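You operate a simulated robot arm through the tools that you are given. There is no shell and no other tool.

You are at the controls of a simulated two-armed robot. One attempt, no reset.

## Task
Bend the copper tube to 60 degrees, prove it and put it away.
Fine: within 4 degrees, lever swung back; lay the tube in the teal gauge till it drops home, then leave it in the files drawer and shut the drawer.
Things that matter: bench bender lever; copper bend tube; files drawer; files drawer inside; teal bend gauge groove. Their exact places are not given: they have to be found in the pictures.

It is judged by the outcome, as a careful person would: the job done as asked, and still so three seconds after it is handed in. It fails if anything else is knocked over, pushed out of place, dropped, spilled or broken.

## Robot
Two 7-joint arms with two-finger parallel grippers on one trunk, on a base that moves. Base frame: it is fixed to the floor where the robot stands at the start and does not move with it; the origin is under the middle of the robot, x ahead of it, y to its left, z up. Units: m, degrees, N and s.
The left shoulder is at the start at [0.07, 0.177, 1.07], the right one opposite. With the tool pointing down near the work surface each hand reaches from about 0.1 to 0.72 m from the robot's upright axis, wherever it stands, measured 20 degrees to its own side. Places, roughly: bench bender lever [2.3, -1.3, 0.9]; copper bend tube (12x3x3 cm) [2.4, -1.1, 0.9]; files drawer [2.4, -1.4, 0.7]; files drawer inside [2.5, -1.4, 0.7]; teal bend gauge groove [2.4, -1.6, 0.9]. Payload 3.43 kg a hand.
Tool frame (each hand has its own): the origin (TCP) lies between the finger pads and is the grasp point; the fingertips stand 0.03 m ahead of it; z points along the fingers, y is the line along which they close. The gripper opens to 0.094 m. The fingers are 0.028 m wide and 0.01 m thick; the gripper's body (0.05 by 0.096 m) begins 0.055 m behind the TCP.
Orientation is that of the tool frame in the base frame, as a unit quaternion [x, y, z, w]. With the fingers straight down and closing along the base's y, the tool's x points along the base's -x, its y along +y and its z along -z.

## Interface
- The arms move only by the tool arm_command. It takes "left_moves", "right_moves" or both (then of equal length, played together; a hand with none holds still); each is a list of rows, each a list of 7 numbers: the turn, a rotation vector about the tool's x, y, z in degrees, then the shift along the tool's x, y, z in m, then the opening in per cent of the stroke, from 0 (shut) to 100 (fully open). In form: [[wx, wy, wz, dx, dy, dz, fingers], ...]. A call has 1 to 20 rows; each row is the pose to reach, as a shift and turn from the pose commanded when the call began, along the tool's axes at that moment. Each row takes 0.2 s and may step no farther than 0.05 m and 8.6 degrees from the row before; otherwise, or with a gripper value out of range, the whole call is refused. Where a pose cannot be reached the arm comes as near as it can. A force on the tool above 90 N (or 10 N above the force at the start of the call, whichever is more), or a blocked arm, ends the call early, and 0.2 s more pass. Each finger travels about 0.153 m/s and halts on what it meets, pressing with about 37 N; the grip force reading is that of the motor and also rises with nothing between the fingers. The clock runs only during rows and for 0.2 s after the last one: add rows that repeat a pose to give the fingers time. The reply holds the time, the measured pose of the TCP, the force on the tool along the base axes, the opening and the grip force, in the units named above and with some noise, with the torque about the TCP (base axes, N m) and any sound that the robot's microphone picked up.
- Cameras (640 x 400 px; columns grow to the right, rows downward): "scene" is now at [0.1293, 0.0076, 1.4041]; the picture's right is [0.03, -1.00, 0.00], its down [-0.52, -0.01, -0.86] and it looks along [0.86, 0.02, -0.52] (base axes); focal length 283 px, centre (320, 200). "left" rides on the left gripper at [0.076, -0.014, -0.102] in its tool frame; the picture's right is [0.18, 0.98, 0.00], its down [-0.75, 0.14, -0.64] and it looks along [-0.63, 0.12, 0.77] (tool axes); focal length 243 px, centre (320, 200). "right" rides on the right gripper at [0.076, 0.014, -0.103] in its tool frame; the picture's right is [-0.18, 0.98, 0.00], its down [-0.75, -0.14, -0.64] and it looks along [-0.63, -0.12, 0.77] (tool axes); focal length 243 px, centre (320, 200).
- grab_frame(camera): a new picture of that camera. The clock stands still meanwhile.
- move_column(by): slides the trunk up (or, below 0, down) by that many m; the arms and the scene camera ride with it, the base frame stays. It gives what a move gives, with no picture.
- drive_base(legs): drives the robot by 1 to 6 legs, each [ahead, turn to the left] in m and degrees, along the robot's own axes; the way and the turn of a leg run together, so that a leg with both is an arc; at most 1.5 m and 180 degrees a leg. The arms and the cameras ride along, it lands a little off, and it stops where it bumps. It gives what a move gives.
- pan_tilt(pan, tilt): turns the head with the scene camera to pan (to the left, within 86 degrees either way) and tilt (down, from -29 to 69), counted from straight ahead of the robot. It gives what a move gives.
- measure_at(camera, pixels): there is no depth. For up to 12 entries [column, row, z] of the newest picture of that camera ("zoom" is the newest enlarged one), the place [x, y] in the base frame at which the ray of that pixel passes the height z, good to about 0.002 m, but the place of the scene camera against the robot may be out by one fixed shift of up to 0.025 m in any direction. The clock stands still meanwhile.
- close_up(camera, box): a new picture of the part [left, top, right, bottom] of that camera's present view, enlarged. The clock stands still meanwhile.
- hand_in(): hands the job in; it is judged then, once.

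Unless the task says otherwise, let go and move clear before handing in.

The tools are called after ">>>" as a command line: name --argument value ..., lists and objects as JSON in quotes. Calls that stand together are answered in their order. arm_command: Moves the arms, as the interface text tells. Its arguments: {"type":"object","properties":{"left_moves":{"type":"array","items":{"type":"array","items":{"type":"number"}}},"right_moves":{"type":"array","items":{"type":"array","items":{"type":"number"}}}},"required":[]} The other tools are called the same way: move_column (by) moves the trunk up or down; drive_base (legs) drives the base; pan_tilt (pan, tilt) turns the head that bears the scene camera; grab_frame (camera) takes a picture; measure_at (camera, pixels) gives the place at which the rays of pixels pass given heights; close_up (camera, box) takes an enlarged picture of a part of a camera's view; hand_in () hands the job in.

At the start:

```text
time_s: 0.0
left_ee_pos: [0.4807, 0.2216, 1.1514]
left_tool_rot: [0.0, 1.0, 0.0, -0.001]
left_wrist_force: [-0.2, -0.5, 0.2]
left_moment: [0.0, 0.0, 0.0]
left_width: 0.0941
left_grasp_force: 0.0
right_ee_pos: [0.4536, -0.1875, 1.1907]
right_tool_rot: [-0.001, 1.0, 0.0, 0.0]
right_wrist_force: [0.2, 0.2, -0.5]
right_moment: [-0.02, 0.0, 0.01]
right_width: 0.0941
right_grasp_force: 0.1
trunk travel left (down, up): [-0.65, 0.19]
robot x, y, heading: [0.0019, 0.0005, -0.0]
head pan, tilt (commanded): [1.6, 31.0]
```

scene: 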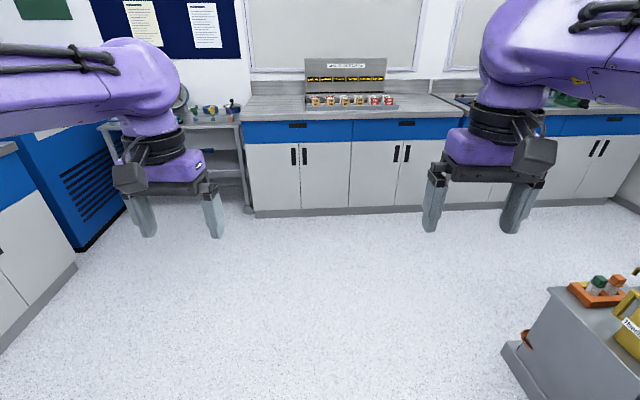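
right: 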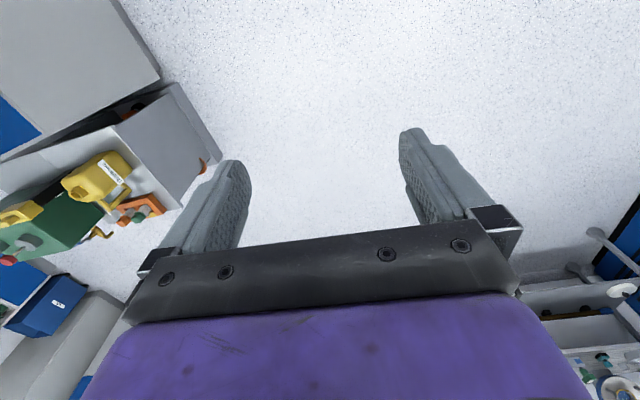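
left: 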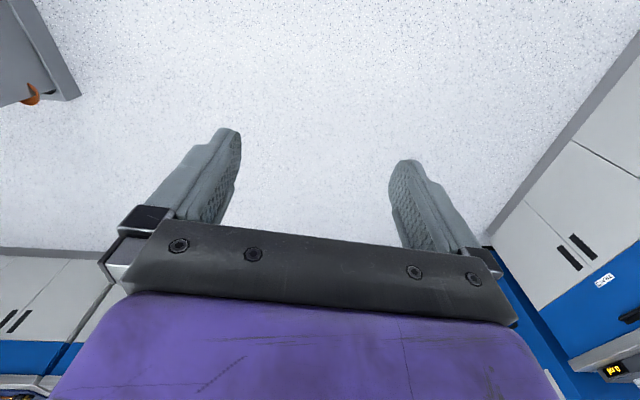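

The scene shows the back counter ahead and the right arm blocking the view toward the bender at about (2.3, -1.3). I will turn the head to the right to look that way.

>>> pan_tilt --pan -35 --tilt 20

>>> grab_frame --camera "scene"

```text
time_s: 1.0
left_ee_pos: [0.4824, 0.2212, 1.15]
left_tool_rot: [0.0, 1.0, -0.001, 0.0]
left_wrist_force: [-0.5, 0.1, -0.3]
left_moment: [-0.01, -0.03, -0.02]
left_width: 0.0941
left_grasp_force: 0.1
right_ee_pos: [0.4546, -0.1881, 1.191]
right_tool_rot: [0.0, 1.0, 0.001, 0.0]
right_wrist_force: [0.8, 0.2, 0.5]
right_moment: [-0.04, 0.0, 0.02]
right_width: 0.0941
right_grasp_force: 0.1
trunk travel left (down, up): [-0.65, 0.19]
robot x, y, heading: [-0.0019, 0.0015, -0.3]
head pan, tilt (commanded): [-35.0, 20.0]
```

```text
taken
```

scene: 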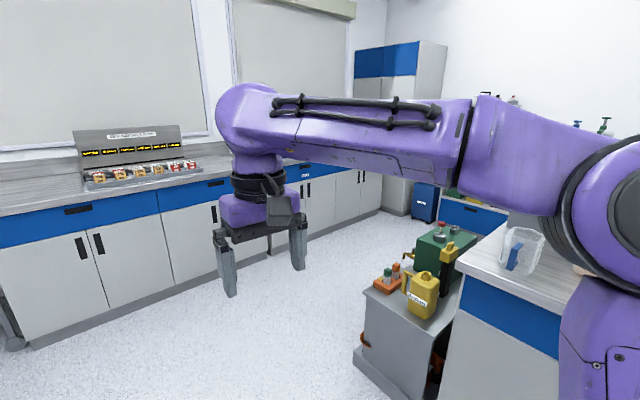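

The right arm hides the bender; a small cart with yellow/green items (pixels 355–460, 225–390) stands to the right. I'll measure the floor positions of the obstacles and counter before driving.

>>> measure_at --camera "scene" --pixels '[[355, 350, 0.0], [390, 395, 0.0], [365, 290, 0.6], [30, 347, 0.0], [300, 240, 0.0], [380, 210, 0.0], [458, 258, 0.9], [465, 300, 0.6], [160, 190, 0.9], [440, 395, 0.0]]'

```text
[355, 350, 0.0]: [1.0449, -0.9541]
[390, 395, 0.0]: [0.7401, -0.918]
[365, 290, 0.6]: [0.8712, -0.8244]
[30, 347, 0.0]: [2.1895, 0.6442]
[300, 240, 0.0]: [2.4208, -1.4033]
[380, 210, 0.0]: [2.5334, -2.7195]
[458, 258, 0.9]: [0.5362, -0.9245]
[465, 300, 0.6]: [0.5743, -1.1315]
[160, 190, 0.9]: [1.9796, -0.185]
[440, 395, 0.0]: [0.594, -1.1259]
```

Counter front is near x≈2.2 and the cart's near corner is about (1.05, -0.95), so I'll go ahead first, then come round the cart. Drive ahead 1.3 m and look right.

>>> drive_base --legs '[[1.25, 0]]'

>>> pan_tilt --pan -60 --tilt 30

>>> grab_frame --camera "scene"

```text
time_s: 7.5
left_ee_pos: [1.7565, 0.2268, 1.1512]
left_tool_rot: [-0.002, 1.0, 0.0, 0.001]
left_wrist_force: [0.6, 0.4, 0.0]
left_moment: [0.05, 0.02, 0.01]
left_width: 0.094
left_grasp_force: 0.1
right_ee_pos: [1.7315, -0.1819, 1.1902]
right_tool_rot: [-0.003, 1.0, 0.0, 0.0]
right_wrist_force: [-0.3, 0.5, 0.9]
right_moment: [0.01, 0.0, 0.01]
right_width: 0.0941
right_grasp_force: 0.0
trunk travel left (down, up): [-0.65, 0.19]
robot x, y, heading: [1.2775, 0.0034, 0.3]
head pan, tilt (commanded): [-35.0, 20.0]
```

```text
time_s: 8.3
left_ee_pos: [1.7574, 0.227, 1.1514]
left_tool_rot: [-0.003, 1.0, 0.0, 0.001]
left_wrist_force: [0.0, -0.5, 0.3]
left_moment: [0.03, 0.02, -0.03]
left_width: 0.0942
left_grasp_force: 0.0
right_ee_pos: [1.732, -0.1824, 1.1906]
right_tool_rot: [-0.002, 1.0, 0.0, 0.001]
right_wrist_force: [0.3, 0.3, -0.6]
right_moment: [0.02, 0.01, 0.04]
right_width: 0.0939
right_grasp_force: 0.0
trunk travel left (down, up): [-0.65, 0.19]
robot x, y, heading: [1.2746, 0.0046, 0.2]
head pan, tilt (commanded): [-60.0, 30.0]
```

```text
taken
```

scene: 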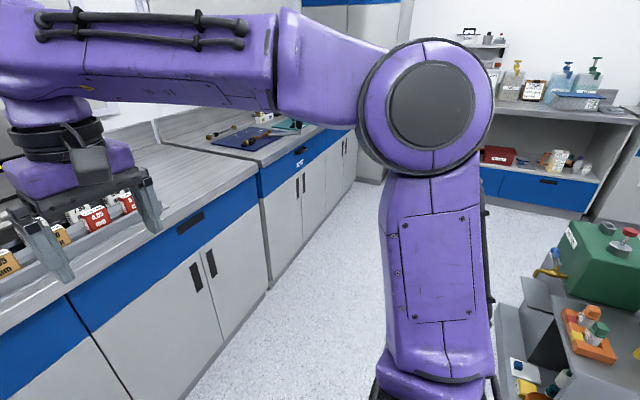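

The blue mat with the bender appears at (245,138) on the next counter and the aisle ahead of it is clear; the cart is at the lower right. I'll turn right, drive down the aisle, then turn back to face the counter.

>>> drive_base --legs '[[0, -77], [0.6, 0]]'

>>> pan_tilt --pan 20 --tilt 35

>>> grab_frame --camera "scene"

```text
time_s: 15.1
left_ee_pos: [1.7412, -1.003, 1.1517]
left_tool_rot: [0.62, 0.785, 0.0, 0.001]
left_wrist_force: [0.5, 0.0, -0.5]
left_moment: [-0.02, -0.02, 0.0]
left_width: 0.0939
left_grasp_force: 0.0
right_ee_pos: [1.3355, -1.0714, 1.1912]
right_tool_rot: [0.621, 0.784, 0.0, 0.0]
right_wrist_force: [-0.6, -0.2, -0.5]
right_moment: [0.02, 0.01, 0.03]
right_width: 0.0938
right_grasp_force: 0.1
trunk travel left (down, up): [-0.65, 0.19]
robot x, y, heading: [1.4148, -0.5898, -76.7]
head pan, tilt (commanded): [-60.0, 30.0]
```

```text
time_s: 16.6
left_ee_pos: [1.7414, -1.003, 1.1515]
left_tool_rot: [0.621, 0.784, 0.0, 0.002]
left_wrist_force: [0.6, -0.1, -0.3]
left_moment: [0.0, 0.0, -0.01]
left_width: 0.0942
left_grasp_force: 0.1
right_ee_pos: [1.3358, -1.0709, 1.1918]
right_tool_rot: [0.621, 0.784, 0.0, -0.001]
right_wrist_force: [-0.2, 0.5, -0.2]
right_moment: [-0.03, 0.02, 0.05]
right_width: 0.0939
right_grasp_force: 0.0
trunk travel left (down, up): [-0.65, 0.19]
robot x, y, heading: [1.4151, -0.584, -76.7]
head pan, tilt (commanded): [20.0, 35.0]
```

```text
taken
```

scene: 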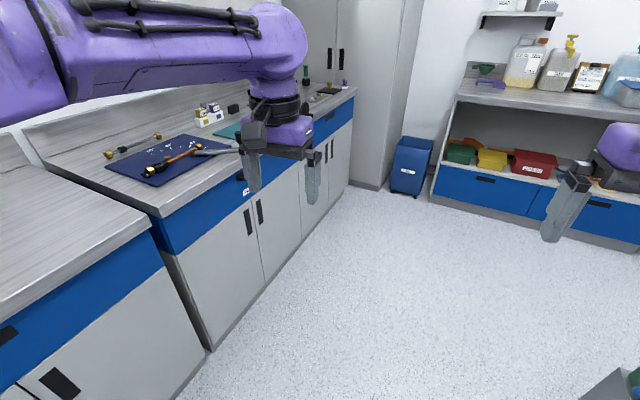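

The aisle is clear, with the blue mat and bender at (180,160) on the left counter. I'll drive on and turn to face it.

>>> drive_base --legs '[[0.7, 0], [0, 77]]'

>>> pan_tilt --pan 0 --tilt 45

>>> grab_frame --camera "scene"

```text
time_s: 23.8
left_ee_pos: [2.0585, -1.0473, 1.1509]
left_tool_rot: [0.0, 1.0, -0.001, 0.0]
left_wrist_force: [0.2, -0.1, 0.2]
left_moment: [-0.03, -0.05, -0.01]
left_width: 0.0941
left_grasp_force: 0.1
right_ee_pos: [2.03, -1.4569, 1.1906]
right_tool_rot: [0.001, 1.0, 0.0, 0.0]
right_wrist_force: [0.7, 0.4, 0.2]
right_moment: [0.01, -0.01, -0.05]
right_width: 0.0941
right_grasp_force: 0.0
trunk travel left (down, up): [-0.65, 0.19]
robot x, y, heading: [1.5788, -1.2673, -0.1]
head pan, tilt (commanded): [20.0, 35.0]
```

```text
time_s: 24.6
left_ee_pos: [2.0585, -1.0474, 1.1506]
left_tool_rot: [0.002, 1.0, 0.0, 0.0]
left_wrist_force: [0.0, -0.5, 0.3]
left_moment: [-0.01, 0.0, 0.0]
left_width: 0.0941
left_grasp_force: 0.1
right_ee_pos: [2.0311, -1.4559, 1.191]
right_tool_rot: [0.001, 1.0, 0.0, 0.0]
right_wrist_force: [0.1, 0.3, 0.7]
right_moment: [-0.04, 0.01, -0.01]
right_width: 0.0943
right_grasp_force: 0.0
trunk travel left (down, up): [-0.65, 0.19]
robot x, y, heading: [1.578, -1.2683, -0.1]
head pan, tilt (commanded): [0.0, 45.0]
```

```text
taken
```

scene: 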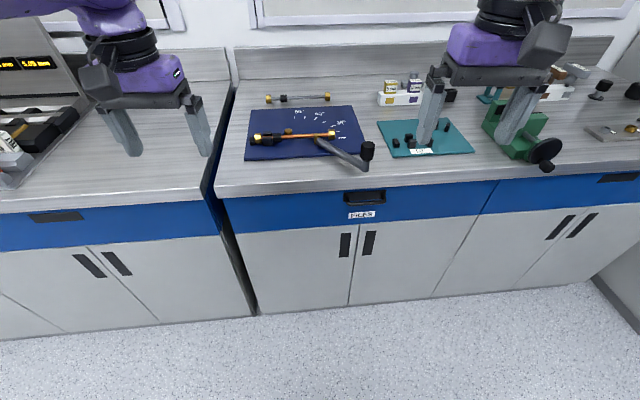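

The blue bender mat (245–365, 105–160) with the tube already across it, the lever with black knob at (367,150), FILES drawer handle at (365,197) and teal gauge (380–470, 118–157) are all visible. I'll take enlarged views.

>>> close_up --camera "scene" --box '[235, 85, 395, 185]'

>>> close_up --camera "scene" --box '[365, 70, 525, 170]'

```text
4.00 times, centred on (315, 135) of scene
```

zoom: 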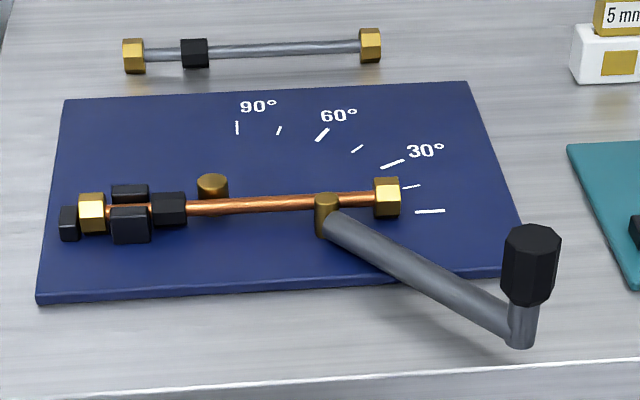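

```text
4.00 times, centred on (445, 120) of scene
```

zoom: 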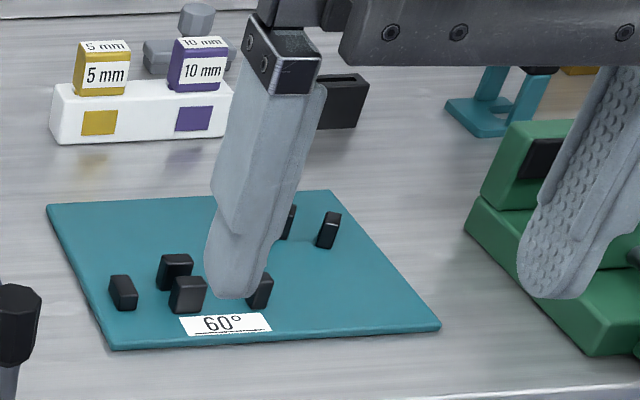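

The tube sits in the bender with its left end clamped between black posts, the roller at zoom (326,210) on the lever; the 60° mark and gauge pegs show too. Let me measure places with z≈0.9.

>>> grab_frame --camera "scene"

>>> measure_at --camera "scene" --pixels '[[217, 198, 0.9], [498, 180, 0.9], [288, 132, 0.9], [316, 138, 0.92], [333, 133, 0.92], [367, 155, 0.92], [258, 138, 0.92], [365, 197, 0.75], [260, 314, 0.0], [422, 150, 0.9], [380, 120, 0.9], [474, 152, 0.9]]'

>>> grab_frame --camera "left"

>>> grab_frame --camera "right"

```text
taken
```

scene: 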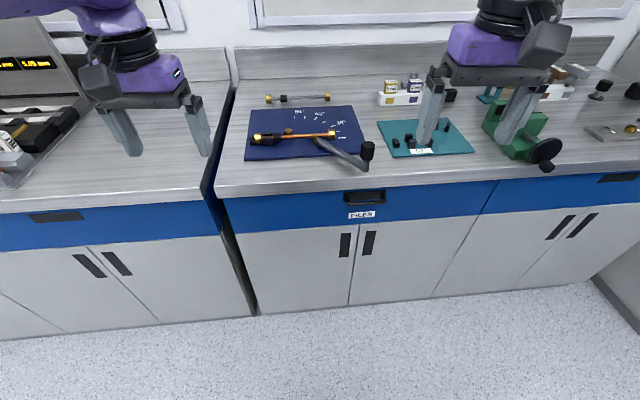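

```text
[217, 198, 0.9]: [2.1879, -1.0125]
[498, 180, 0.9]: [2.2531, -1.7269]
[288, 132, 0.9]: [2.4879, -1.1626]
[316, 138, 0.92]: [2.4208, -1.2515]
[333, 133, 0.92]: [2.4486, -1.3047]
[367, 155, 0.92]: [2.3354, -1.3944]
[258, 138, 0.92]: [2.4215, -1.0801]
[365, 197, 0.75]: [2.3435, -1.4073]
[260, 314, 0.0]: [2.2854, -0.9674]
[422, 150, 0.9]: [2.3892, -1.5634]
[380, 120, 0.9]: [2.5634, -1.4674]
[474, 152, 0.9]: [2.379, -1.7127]
```

```text
taken
```

left: 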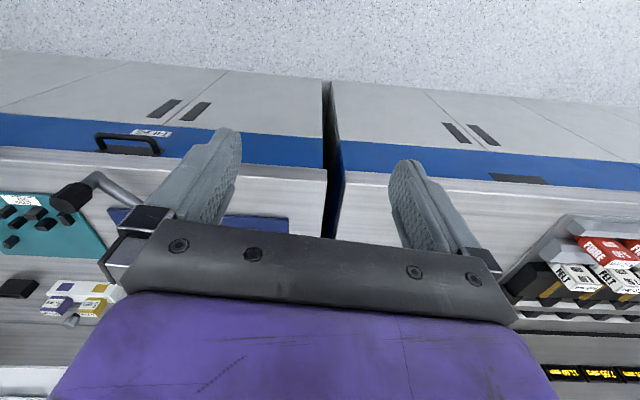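

```text
taken
```

right: 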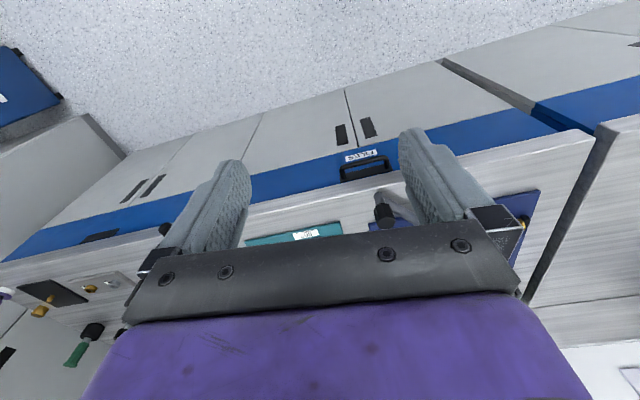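

Counter edge is about x≈2.2, and the bender and gauge centres near x≈2.42–2.46, beyond reach from x=1.58. I'll look down to see the clearance between my base and the counter before moving closer.

>>> pan_tilt --pan 0 --tilt 68

>>> grab_frame --camera "scene"

```text
time_s: 25.5
left_ee_pos: [2.0584, -1.0471, 1.1503]
left_tool_rot: [0.001, 1.0, 0.0, 0.0]
left_wrist_force: [-0.5, 1.0, -0.7]
left_moment: [0.0, 0.0, 0.0]
left_width: 0.094
left_grasp_force: 0.1
right_ee_pos: [2.0302, -1.4575, 1.1899]
right_tool_rot: [0.001, 1.0, 0.0, 0.0]
right_wrist_force: [0.9, 0.5, -0.3]
right_moment: [0.02, 0.02, -0.02]
right_width: 0.094
right_grasp_force: 0.0
trunk travel left (down, up): [-0.65, 0.19]
robot x, y, heading: [1.5756, -1.2657, -0.1]
head pan, tilt (commanded): [0.0, 68.0]
```

```text
taken
```

scene: 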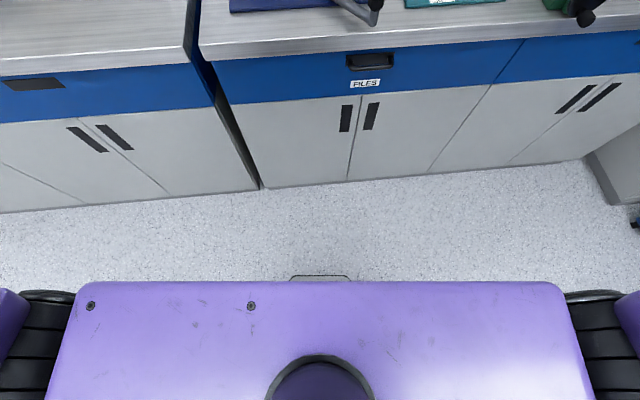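

The trunk's front edge is at row ~281 and a sliver of the base at (320,277). I'll measure the clearances.

>>> measure_at --camera "scene" --pixels '[[320, 276, 0.0], [320, 276, 0.3], [320, 282, 1.15], [230, 60, 0.9], [500, 40, 0.9], [370, 62, 0.78], [370, 62, 0.75], [300, 185, 0.05], [300, 102, 0.7], [520, 80, 0.7]]'

>>> close_up --camera "scene" --box '[290, 0, 450, 100]'

```text
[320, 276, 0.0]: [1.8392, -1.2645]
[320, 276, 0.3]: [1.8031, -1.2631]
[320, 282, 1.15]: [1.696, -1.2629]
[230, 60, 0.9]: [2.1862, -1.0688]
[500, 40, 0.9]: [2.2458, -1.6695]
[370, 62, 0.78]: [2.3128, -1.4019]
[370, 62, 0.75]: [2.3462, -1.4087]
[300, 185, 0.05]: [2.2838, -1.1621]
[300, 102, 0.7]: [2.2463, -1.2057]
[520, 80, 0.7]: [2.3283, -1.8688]
```

```text
4.00 times, centred on (370, 50) of scene
```

zoom: 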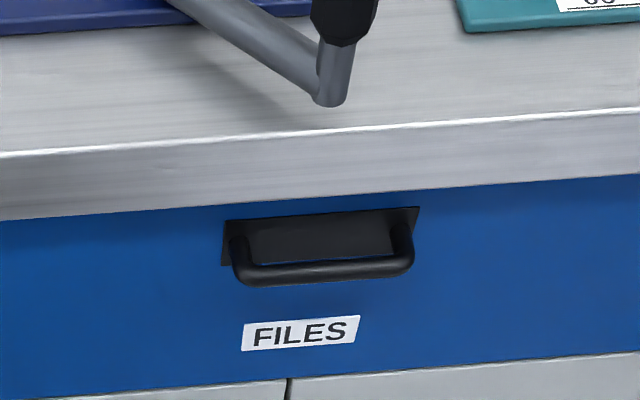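

The counter edge runs about 5.5° off my y axis and my base front is about 0.25 m ahead of my axis, so there is room. I'll square up to the counter and move about 0.24 m closer.

>>> drive_base --legs '[[0, 5.5], [0.24, 0]]'

>>> pan_tilt --pan 0 --tilt 50

>>> grab_frame --camera "scene"

```text
time_s: 27.8
left_ee_pos: [2.2779, -0.9806, 1.1511]
left_tool_rot: [-0.047, 0.999, 0.001, 0.002]
left_wrist_force: [-0.5, -0.2, -0.3]
left_moment: [-0.01, -0.01, 0.01]
left_width: 0.0942
left_grasp_force: 0.1
right_ee_pos: [2.29, -1.3911, 1.1916]
right_tool_rot: [-0.046, 0.999, 0.0, 0.001]
right_wrist_force: [0.3, -0.2, 0.1]
right_moment: [0.03, 0.01, 0.02]
right_width: 0.094
right_grasp_force: 0.0
trunk travel left (down, up): [-0.65, 0.19]
robot x, y, heading: [1.8216, -1.2422, 5.3]
head pan, tilt (commanded): [0.0, 68.0]
```

```text
time_s: 28.6
left_ee_pos: [2.2789, -0.9809, 1.149]
left_tool_rot: [-0.046, 0.999, 0.0, 0.001]
left_wrist_force: [0.8, 0.0, 0.0]
left_moment: [0.04, 0.02, 0.03]
left_width: 0.094
left_grasp_force: 0.1
right_ee_pos: [2.2897, -1.3896, 1.1912]
right_tool_rot: [-0.046, 0.999, 0.0, 0.0]
right_wrist_force: [0.0, 0.3, 0.8]
right_moment: [0.01, 0.01, 0.01]
right_width: 0.094
right_grasp_force: 0.1
trunk travel left (down, up): [-0.65, 0.19]
robot x, y, heading: [1.8188, -1.2492, 5.2]
head pan, tilt (commanded): [0.0, 50.0]
```

```text
taken
```

scene: 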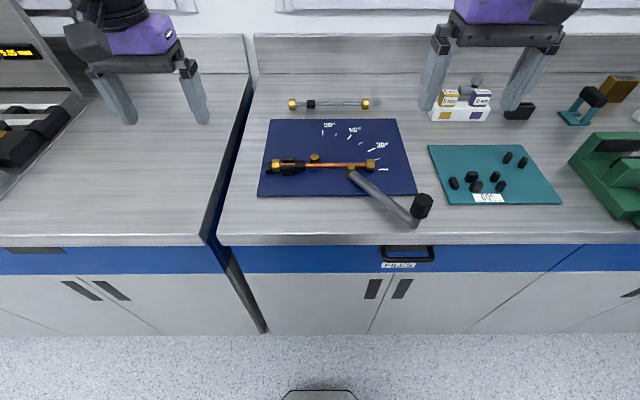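

Now I am square to the counter with a clear view: mat (258–415,118–197), lever knob (421,206), gauge (430–560,145–205). I'll take enlarged views of both.

>>> close_up --camera "scene" --box '[250, 112, 442, 232]'

>>> close_up --camera "scene" --box '[420, 125, 580, 225]'

```text
3.33 times, centred on (346, 172) of scene
```

zoom: 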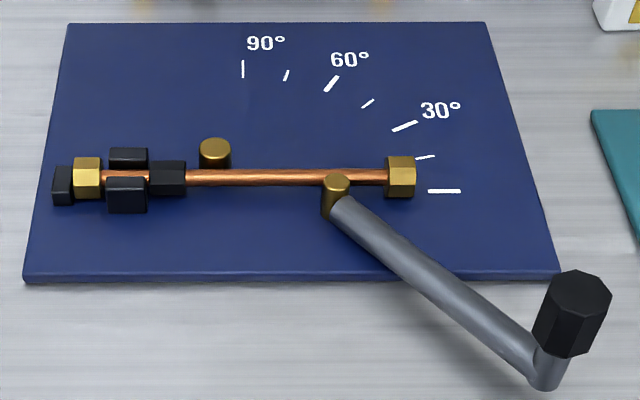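

```text
4.00 times, centred on (500, 175) of scene
```

zoom: 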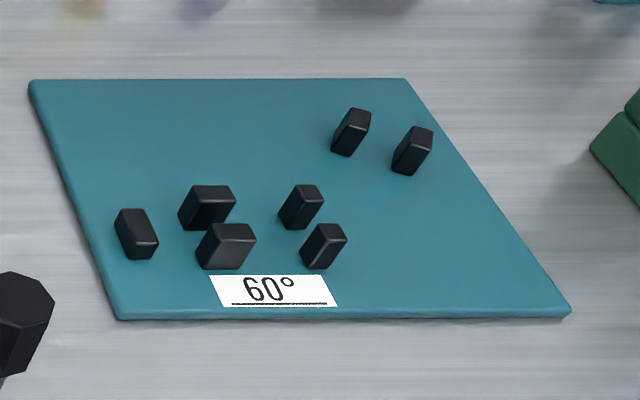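

The tube's parts (left nut, black collar at zoom (168,178), right nut) and the gauge's end stop and three peg pairs are clear. I'll get wrist-camera pictures to fix positions and heights without the scene camera's shift.

>>> grab_frame --camera "right"

>>> grab_frame --camera "left"

>>> measure_at --camera "scene" --pixels '[[384, 169, 0.905], [323, 133, 0.905], [347, 137, 0.905], [369, 150, 0.905], [310.5, 157, 0.93], [346.5, 167, 0.93], [421, 200, 0.96], [264.5, 168, 0.92], [276, 165, 0.92], [366, 165, 0.92], [300.5, 166, 0.92]]'

```text
taken
```

right: 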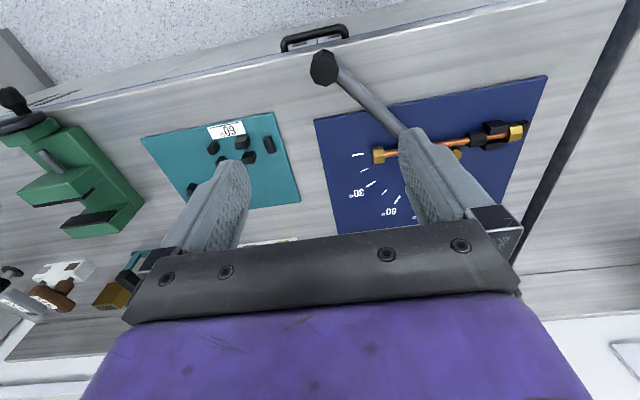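

```text
taken
```

left: 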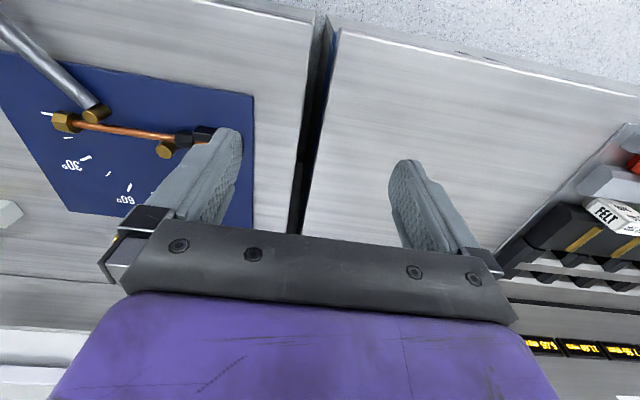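

```text
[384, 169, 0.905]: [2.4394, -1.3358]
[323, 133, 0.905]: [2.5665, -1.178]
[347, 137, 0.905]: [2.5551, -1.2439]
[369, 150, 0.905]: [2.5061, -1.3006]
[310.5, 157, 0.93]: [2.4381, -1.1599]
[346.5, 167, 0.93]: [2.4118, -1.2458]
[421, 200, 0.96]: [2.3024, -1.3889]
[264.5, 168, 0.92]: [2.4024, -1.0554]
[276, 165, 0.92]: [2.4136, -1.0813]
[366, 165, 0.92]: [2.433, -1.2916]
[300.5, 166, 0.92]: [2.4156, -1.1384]
```

Fitting the marks gives a pivot near (2.43,-1.18) and the knob at about 0.25 m radius, so at 60–70° the knob reaches x≈2.57, just beyond reach. I'll edge 0.07 m closer and check the clearance.

>>> drive_base --legs '[[0.07, 0]]'

>>> grab_frame --camera "scene"

```text
time_s: 29.6
left_ee_pos: [2.3451, -0.9749, 1.1522]
left_tool_rot: [-0.046, 0.999, 0.0, 0.003]
left_wrist_force: [-0.2, 0.6, -0.6]
left_moment: [0.02, -0.03, -0.01]
left_width: 0.0941
left_grasp_force: 0.1
right_ee_pos: [2.3564, -1.3844, 1.1921]
right_tool_rot: [-0.046, 0.999, 0.0, 0.002]
right_wrist_force: [-0.9, 0.9, 0.2]
right_moment: [-0.03, -0.01, 0.04]
right_width: 0.094
right_grasp_force: 0.1
trunk travel left (down, up): [-0.65, 0.19]
robot x, y, heading: [1.8908, -1.2398, 5.5]
head pan, tilt (commanded): [0.0, 50.0]
```

```text
taken
```

scene: 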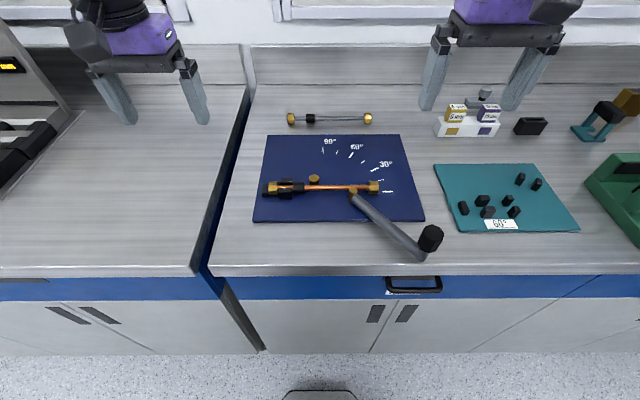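

Now I'll pull the right hand back 0.15 m so that its camera sees the knob and lever, for a precise measurement.

>>> arm_command --right_moves '[[0, 0, 0, 0.05, 0, 0, 100], [0, 0, 0, 0.1, 0, 0, 100], [0, 0, 0, 0.15, 0, 0, 100], [0, 0, 0, 0.15, 0, 0, 100]]'

>>> grab_frame --camera "right"

```text
time_s: 30.6
left_ee_pos: [2.3488, -0.974, 1.1513]
left_tool_rot: [-0.046, 0.999, 0.001, 0.0]
left_wrist_force: [-0.2, -0.1, -0.5]
left_moment: [0.01, -0.02, 0.0]
left_width: 0.0941
left_grasp_force: 0.1
right_ee_pos: [2.2092, -1.3971, 1.1897]
right_tool_rot: [-0.047, 0.999, 0.0, 0.0]
right_wrist_force: [-0.8, 0.1, 0.2]
right_moment: [-0.01, -0.01, 0.0]
right_width: 0.0936
right_grasp_force: 0.1
trunk travel left (down, up): [-0.65, 0.19]
robot x, y, heading: [1.8885, -1.2366, 5.0]
head pan, tilt (commanded): [0.0, 50.0]
```

```text
taken
```

right: 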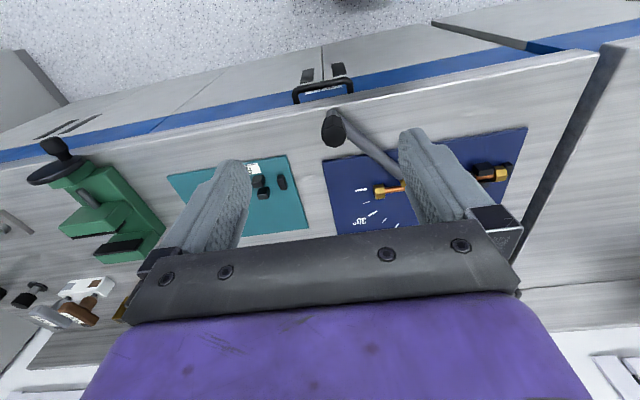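

The knob is seen between the fingers at (333,128). I'll zoom and take ray measurements at several heights, to triangulate with a second view.

>>> close_up --camera "right" --box '[260, 60, 420, 160]'

>>> measure_at --camera "right" --pixels '[[333, 128, 1.0], [333, 128, 0.9], [323, 161, 0.9], [525, 128, 0.9], [286, 155, 0.9], [307, 229, 0.9]]'

```text
4.00 times, centred on (340, 110) of right
```

zoom: 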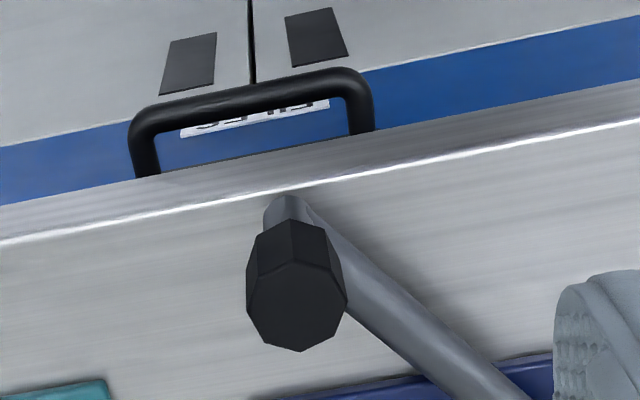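

```text
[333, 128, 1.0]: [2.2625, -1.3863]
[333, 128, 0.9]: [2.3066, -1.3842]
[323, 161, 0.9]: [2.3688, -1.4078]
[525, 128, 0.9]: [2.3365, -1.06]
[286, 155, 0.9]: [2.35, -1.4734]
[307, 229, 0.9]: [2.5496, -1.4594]
```

I'll lower the right hand 0.1 m for a second view of the knob and lever.

>>> measure_at --camera "right" --pixels '[[334.5, 136.7, 1.0], [334.5, 136.7, 0.9]]'

>>> arm_command --right_moves '[[0, 0, 0, 0.0, 0, 0.04, 100], [0, 0, 0, 0.0, 0, 0.08, 100], [0, 0, 0, 0, 0, 0.1, 100], [0, 0, 0, 0, 0, 0.1, 100]]'

>>> grab_frame --camera "right"

>>> close_up --camera "right" --box '[260, 60, 420, 160]'

```text
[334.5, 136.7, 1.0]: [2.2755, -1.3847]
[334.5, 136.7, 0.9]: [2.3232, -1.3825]
```

```text
time_s: 31.6
left_ee_pos: [2.3476, -0.9755, 1.1513]
left_tool_rot: [-0.047, 0.999, 0.0, 0.001]
left_wrist_force: [0.4, 0.0, -0.3]
left_moment: [0.0, 0.01, 0.02]
left_width: 0.0941
left_grasp_force: 0.0
right_ee_pos: [2.2116, -1.3976, 1.088]
right_tool_rot: [-0.046, 0.999, -0.001, 0.001]
right_wrist_force: [-0.1, -0.4, 0.3]
right_moment: [-0.01, 0.0, 0.0]
right_width: 0.094
right_grasp_force: 0.0
trunk travel left (down, up): [-0.65, 0.19]
robot x, y, heading: [1.887, -1.2401, 5.6]
head pan, tilt (commanded): [0.0, 50.0]
```

```text
taken
```

right: 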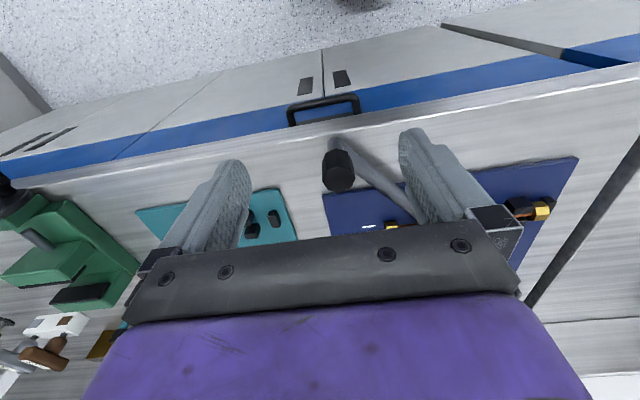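

```text
4.00 times, centred on (340, 110) of right
```

zoom: 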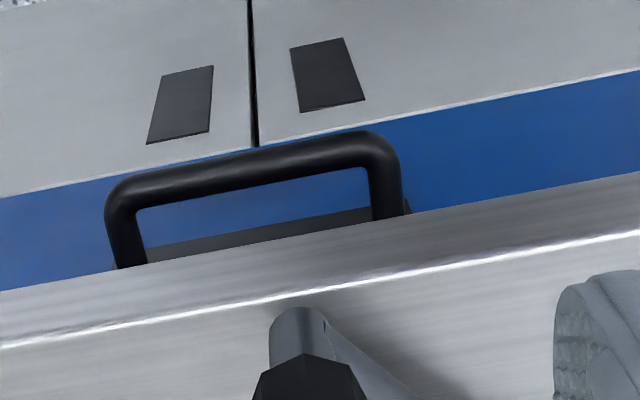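

>>> close_up --camera "right" --box '[290, 110, 450, 210]'

>>> measure_at --camera "right" --pixels '[[325, 100, 0.78], [325, 100, 0.75], [291, 110, 0.78], [360, 98, 0.78], [320, 127, 0.9], [600, 85, 0.9], [60, 165, 0.9]]'

```text
4.00 times, centred on (370, 160) of right
```

zoom: 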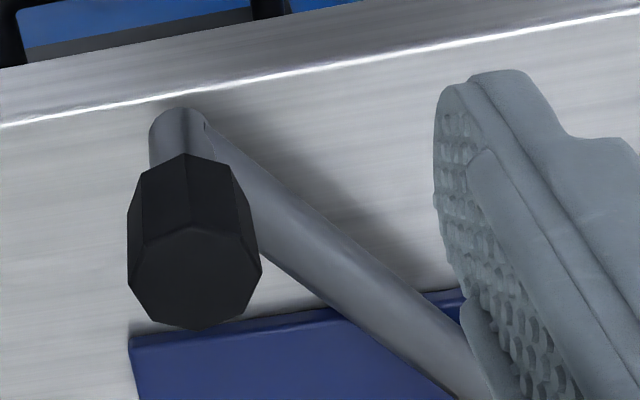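

```text
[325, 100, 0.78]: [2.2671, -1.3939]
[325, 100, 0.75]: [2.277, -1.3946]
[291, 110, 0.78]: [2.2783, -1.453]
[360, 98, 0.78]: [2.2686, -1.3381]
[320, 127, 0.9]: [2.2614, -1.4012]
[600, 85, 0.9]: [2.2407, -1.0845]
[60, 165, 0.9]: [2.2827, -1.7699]
```

>>> measure_at --camera "right" --pixels '[[338.75, 180, 1.0], [338.75, 180, 0.9], [320, 127, 0.85], [320, 127, 0.95], [336, 138, 0.9], [323, 194, 0.9], [323, 194, 0.95]]'

```text
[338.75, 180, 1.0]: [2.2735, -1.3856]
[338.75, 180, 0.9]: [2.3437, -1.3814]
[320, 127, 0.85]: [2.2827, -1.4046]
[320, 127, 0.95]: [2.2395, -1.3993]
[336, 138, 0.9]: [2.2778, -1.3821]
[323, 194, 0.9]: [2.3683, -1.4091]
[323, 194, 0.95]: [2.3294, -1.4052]
```

Triangulating the knob: top centre about (2.280, -1.385, 0.991); the mat corner agrees at z≈0.90. Now I'll compare with the scene camera to find its shift.

>>> close_up --camera "scene" --box '[245, 125, 453, 255]'

>>> grab_frame --camera "scene"

```text
3.08 times, centred on (349, 190) of scene
```

zoom: 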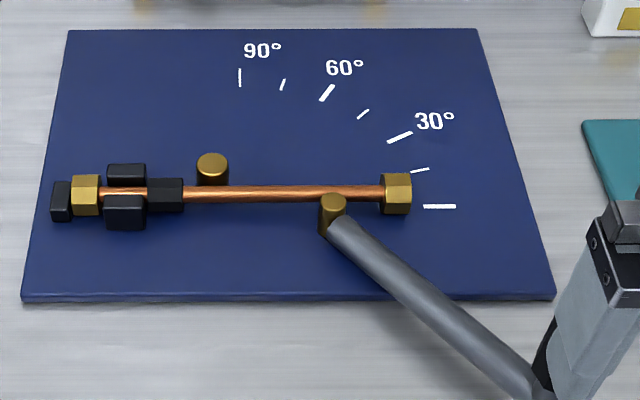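

```text
taken
```

scene: 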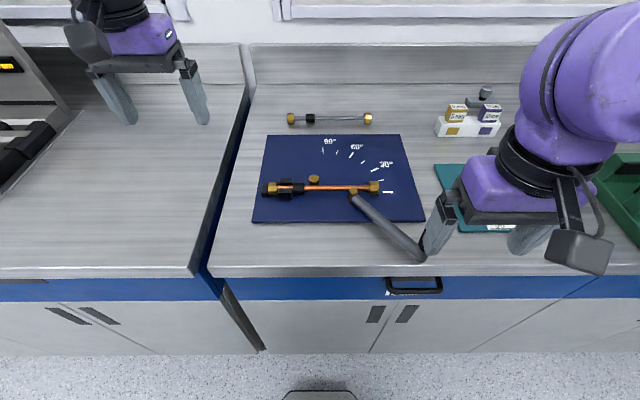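

>>> measure_at --camera "zoom" --pixels '[[555, 296, 0.9], [22, 298, 0.9], [68, 31, 0.9], [476, 28, 0.9], [440, 206, 0.9], [419, 170, 0.9], [400, 137, 0.9], [363, 114, 0.9], [327, 93, 0.9], [283, 85, 0.9], [240, 78, 0.9]]'

>>> measure_at --camera "zoom" --pixels '[[212, 161, 0.93], [212, 182, 0.9], [333, 202, 0.93], [330, 232, 0.9], [85, 195, 0.915], [397, 193, 0.915], [165, 195, 0.915], [61, 202, 0.915], [126, 172, 0.92], [126, 203, 0.92]]'

```text
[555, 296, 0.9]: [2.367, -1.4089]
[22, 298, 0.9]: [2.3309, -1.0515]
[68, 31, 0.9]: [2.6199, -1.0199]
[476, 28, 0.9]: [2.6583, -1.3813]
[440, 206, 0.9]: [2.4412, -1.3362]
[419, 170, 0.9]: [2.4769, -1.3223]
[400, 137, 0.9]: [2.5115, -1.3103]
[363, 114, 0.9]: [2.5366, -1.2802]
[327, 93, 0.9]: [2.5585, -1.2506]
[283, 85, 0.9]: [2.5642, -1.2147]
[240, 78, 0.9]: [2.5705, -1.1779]
```

```text
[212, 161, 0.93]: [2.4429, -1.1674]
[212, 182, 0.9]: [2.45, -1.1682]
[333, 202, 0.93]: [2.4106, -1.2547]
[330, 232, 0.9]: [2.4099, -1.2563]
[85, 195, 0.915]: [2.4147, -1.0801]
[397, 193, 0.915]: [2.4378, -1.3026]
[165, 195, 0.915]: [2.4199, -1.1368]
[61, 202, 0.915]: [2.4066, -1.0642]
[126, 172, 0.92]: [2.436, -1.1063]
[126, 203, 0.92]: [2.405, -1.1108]
```

Scene and wrist agree at the mat corner (2.368,-1.409), so the scene camera is good near the bench. The mark circle's centre (pivot) comes to (2.427,-1.192) on the tube axis, and the knob is at radius ≈0.242 m, −43°. I'll place the right hand above the knob with the fingers closing along the swing direction (turn −47° about tool z).

>>> arm_command --right_moves '[[0, 0, -8, -0.012, 0.001, 0, 100], [0, 0, -16, -0.024, 0.002, 0, 100], [0, 0, -24, -0.036, 0.003, 0, 100], [0, 0, -32, -0.048, 0.004, 0, 100], [0, 0, -40, -0.06, 0.005, 0, 100], [0, 0, -47, -0.0693, 0.006, 0, 100], [0, 0, -47, -0.0693, 0.006, 0, 100]]'

>>> grab_frame --camera "right"

>>> grab_frame --camera "scene"

```text
time_s: 33.2
left_ee_pos: [2.3481, -0.9738, 1.1511]
left_tool_rot: [-0.046, 0.999, 0.0, 0.001]
left_wrist_force: [0.0, 0.4, 0.0]
left_moment: [0.01, 0.0, 0.01]
left_width: 0.0941
left_grasp_force: 0.1
right_ee_pos: [2.2787, -1.3863, 1.0894]
right_tool_rot: [-0.442, 0.897, 0.0, 0.001]
right_wrist_force: [-0.4, 0.1, 0.2]
right_moment: [-0.01, -0.03, -0.02]
right_width: 0.0935
right_grasp_force: 0.1
trunk travel left (down, up): [-0.65, 0.19]
robot x, y, heading: [1.8905, -1.2425, 5.4]
head pan, tilt (commanded): [0.0, 50.0]
```

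```text
taken
```

right: 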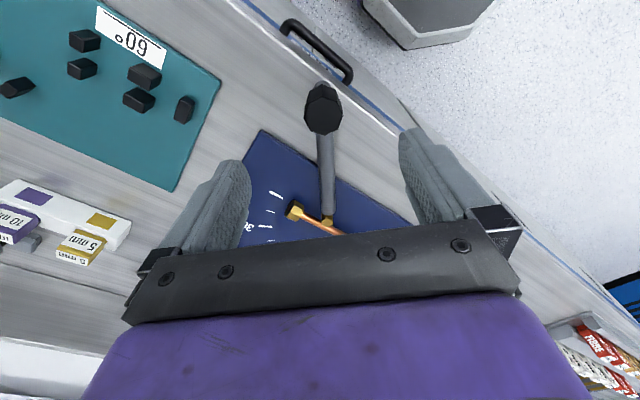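

```text
taken
```

scene: 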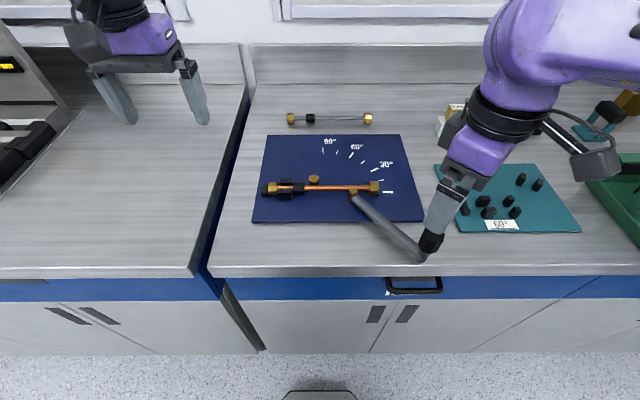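

The knob top sits at (323,118), right under the TCP line. I'll descend 0.115 m around the knob and partially close the fingers to cage it.

>>> arm_command --right_moves '[[0, 0, 0, 0, 0, 0.04, 100], [0, 0, 0, 0, 0, 0.08, 100], [0, 0, 0, 0, 0, 0.113, 100], [0, 0, 0, 0, 0, 0.113, 70], [0, 0, 0, 0, 0, 0.113, 45], [0, 0, 0, 0, 0, 0.113, 45]]'

>>> grab_frame --camera "right"

```text
time_s: 34.6
left_ee_pos: [2.3486, -0.9745, 1.1517]
left_tool_rot: [-0.046, 0.999, 0.0, 0.001]
left_wrist_force: [0.6, -1.0, 0.3]
left_moment: [0.05, 0.0, 0.01]
left_width: 0.094
left_grasp_force: 0.1
right_ee_pos: [2.2767, -1.3877, 0.978]
right_tool_rot: [-0.441, 0.897, 0.0, 0.0]
right_wrist_force: [0.1, -0.8, 0.4]
right_moment: [-0.01, 0.0, 0.0]
right_width: 0.0422
right_grasp_force: 0.3
trunk travel left (down, up): [-0.65, 0.19]
robot x, y, heading: [1.8918, -1.2406, 5.2]
head pan, tilt (commanded): [0.0, 50.0]
```

```text
taken
```

right: 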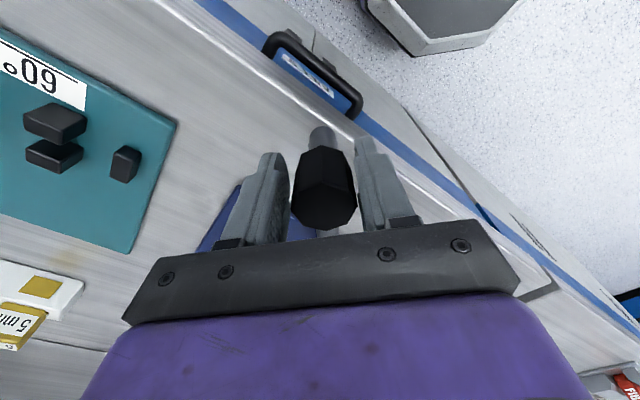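

The knob sits centred between the fingers with a small gap on each side. Now swing the lever slowly through the first 16° of arc (r≈0.244 m about the pivot), turning the hand with it.

>>> arm_command --right_moves '[[0, 0, -4, -0.0006, -0.017, 0, 42], [0, 0, -8, -0.0024, -0.034, 0, 42], [0, 0, -12, -0.0053, -0.0507, 0, 42], [0, 0, -16, -0.0095, -0.0673, 0, 42], [0, 0, -16, -0.0095, -0.0673, 0, 42]]'

>>> grab_frame --camera "scene"

>>> grab_frame --camera "right"

```text
time_s: 35.8
left_ee_pos: [2.3479, -0.9727, 1.1514]
left_tool_rot: [-0.046, 0.999, 0.0, 0.0]
left_wrist_force: [0.8, -0.3, -0.2]
left_moment: [0.02, 0.0, 0.03]
left_width: 0.0938
left_grasp_force: 0.0
right_ee_pos: [2.3361, -1.4197, 0.9788]
right_tool_rot: [-0.562, 0.827, 0.0, -0.001]
right_wrist_force: [-3.1, 1.2, -1.5]
right_moment: [-0.02, -0.01, 0.04]
right_width: 0.0411
right_grasp_force: 1.2
trunk travel left (down, up): [-0.65, 0.19]
robot x, y, heading: [1.8924, -1.2377, 5.5]
head pan, tilt (commanded): [0.0, 50.0]
```

```text
taken
```

scene: 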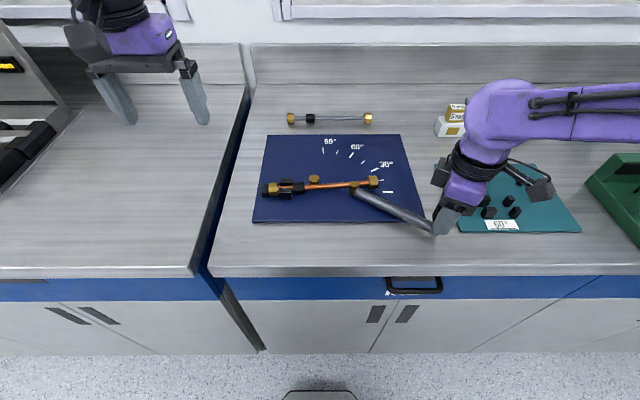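

```text
taken
```

right: 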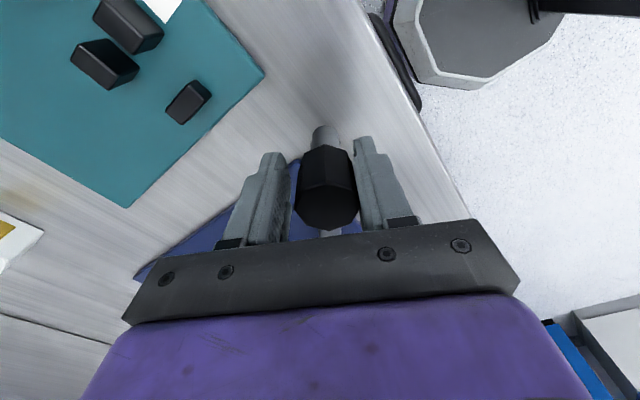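

The lever follows (force only ~3 N) and the tube's free end has begun to move. I'll check in a close-up.

>>> close_up --camera "scene" --box '[245, 125, 453, 255]'

```text
3.08 times, centred on (349, 190) of scene
```

zoom: 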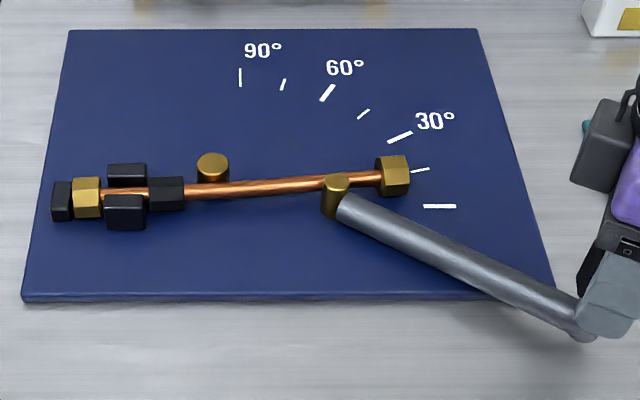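

The nut has moved from row 193 to 176 (about 7–8°) for a 16° swing, the difference being free travel. I continue the swing by another 30°.

>>> arm_command --right_moves '[[0, 0, -6, -0.0013, -0.0255, 0, 42], [0, 0, -12, -0.0053, -0.0507, 0, 42], [0, 0, -18, -0.0119, -0.0754, 0, 42], [0, 0, -24, -0.0211, -0.0992, 0, 42], [0, 0, -30, -0.0327, -0.122, 0, 42], [0, 0, -30, -0.0327, -0.122, 0, 42]]'

>>> grab_frame --camera "scene"

>>> close_up --camera "scene" --box '[245, 125, 453, 255]'

>>> grab_frame --camera "right"

```text
time_s: 37.2
left_ee_pos: [2.3472, -0.9746, 1.1518]
left_tool_rot: [-0.046, 0.999, 0.0, 0.002]
left_wrist_force: [-0.9, -1.2, -0.2]
left_moment: [0.0, 0.02, 0.02]
left_width: 0.0942
left_grasp_force: 0.0
right_ee_pos: [2.4607, -1.4351, 0.9766]
right_tool_rot: [0.757, -0.654, 0.001, -0.001]
right_wrist_force: [-2.7, 3.8, -0.9]
right_moment: [0.0, 0.0, -0.09]
right_width: 0.0407
right_grasp_force: 1.7
trunk travel left (down, up): [-0.65, 0.19]
robot x, y, heading: [1.8932, -1.2428, 5.4]
head pan, tilt (commanded): [0.0, 50.0]
```

```text
taken
```

scene: 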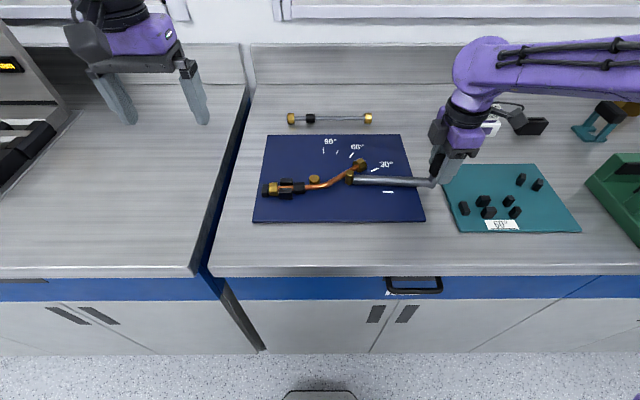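

```text
3.08 times, centred on (349, 190) of scene
```

zoom: 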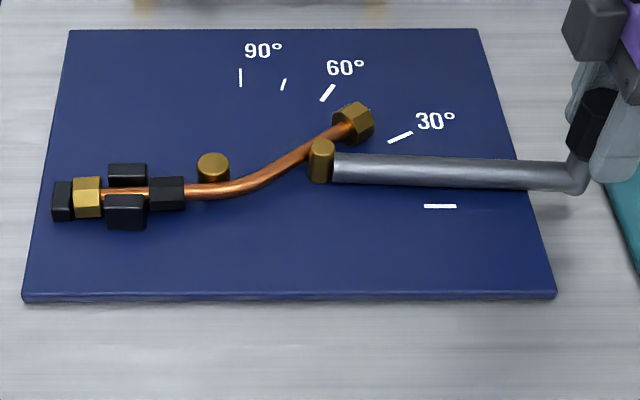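

```text
taken
```

right: 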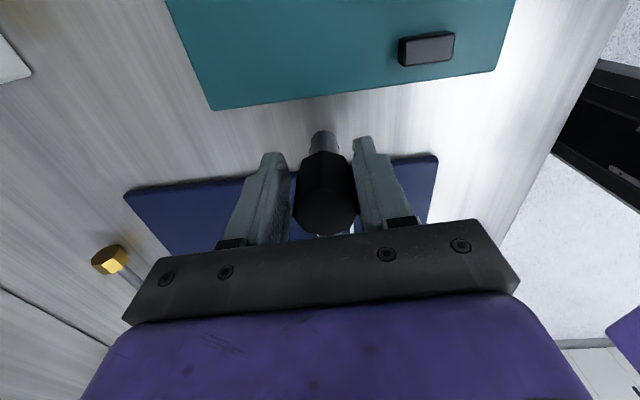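

At 46° of swing the tube is visibly bent, the nut near the 40° direction. I'll measure the bent leg's direction against the fixed leg.

>>> measure_at --camera "zoom" --pixels '[[352, 122, 0.915], [285, 166, 0.915], [305, 152, 0.915], [340, 130, 0.915], [87, 196, 0.915], [165, 194, 0.915], [213, 162, 0.93], [321, 147, 0.93], [245, 187, 0.915]]'

```text
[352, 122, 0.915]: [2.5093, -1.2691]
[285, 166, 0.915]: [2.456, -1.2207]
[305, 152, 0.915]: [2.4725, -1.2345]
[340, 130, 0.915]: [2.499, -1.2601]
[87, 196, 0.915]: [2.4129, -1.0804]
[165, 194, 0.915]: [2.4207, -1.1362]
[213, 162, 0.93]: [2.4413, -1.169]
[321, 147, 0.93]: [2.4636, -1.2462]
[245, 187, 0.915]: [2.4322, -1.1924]
```

The bent leg is at about 41° for a 46° swing. I'll go 20° further, to about 61°, and look again.

>>> arm_command --right_moves '[[0, 0, -5, -0.0009, -0.0213, 0, 42], [0, 0, -10, -0.0037, -0.0424, 0, 42], [0, 0, -15, -0.0083, -0.0632, 0, 42], [0, 0, -20, -0.0147, -0.0835, 0, 42], [0, 0, -20, -0.0147, -0.0835, 0, 42]]'

>>> grab_frame --camera "scene"

>>> close_up --camera "scene" --box '[245, 125, 453, 255]'

```text
time_s: 38.4
left_ee_pos: [2.3484, -0.9732, 1.1516]
left_tool_rot: [-0.046, 0.999, 0.0, 0.001]
left_wrist_force: [0.2, 0.1, -0.2]
left_moment: [-0.01, 0.01, -0.02]
left_width: 0.094
left_grasp_force: 0.1
right_ee_pos: [2.5428, -1.4071, 0.9782]
right_tool_rot: [0.859, -0.512, 0.0, -0.001]
right_wrist_force: [-3.0, 1.6, -0.9]
right_moment: [0.04, 0.01, -0.04]
right_width: 0.0407
right_grasp_force: 0.6
trunk travel left (down, up): [-0.65, 0.19]
robot x, y, heading: [1.8886, -1.2369, 5.4]
head pan, tilt (commanded): [0.0, 50.0]
```

```text
taken
```

scene: 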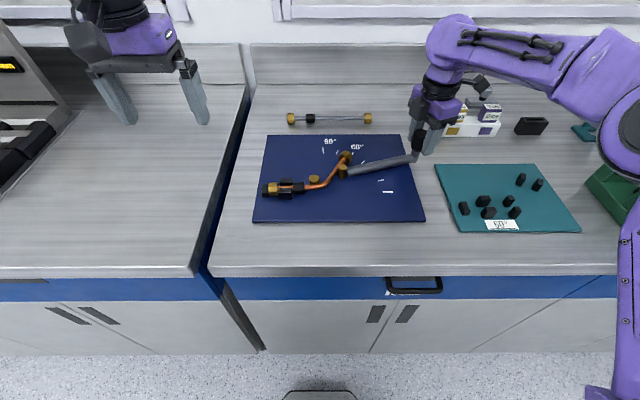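

```text
3.08 times, centred on (349, 190) of scene
```

zoom: 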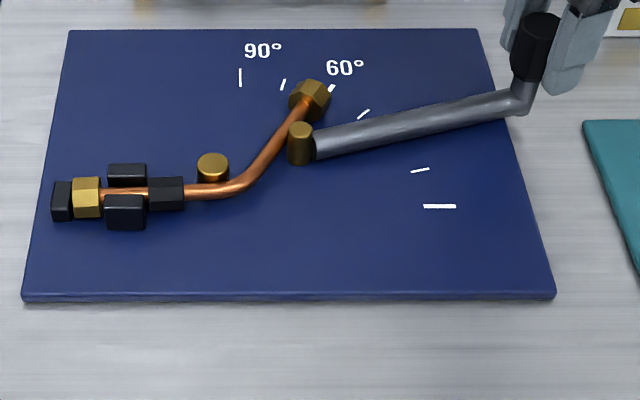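

>>> measure_at --camera "zoom" --pixels '[[309, 101, 0.915], [296, 119, 0.915], [262, 163, 0.915], [280, 140, 0.915], [245, 187, 0.915], [300, 130, 0.93], [87, 196, 0.915], [220, 191, 0.915]]'

```text
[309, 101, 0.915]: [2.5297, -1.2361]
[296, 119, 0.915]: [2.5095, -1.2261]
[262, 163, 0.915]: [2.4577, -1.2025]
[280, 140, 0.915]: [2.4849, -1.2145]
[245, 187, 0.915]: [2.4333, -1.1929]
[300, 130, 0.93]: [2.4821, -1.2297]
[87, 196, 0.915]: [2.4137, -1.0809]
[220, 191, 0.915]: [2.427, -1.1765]
```

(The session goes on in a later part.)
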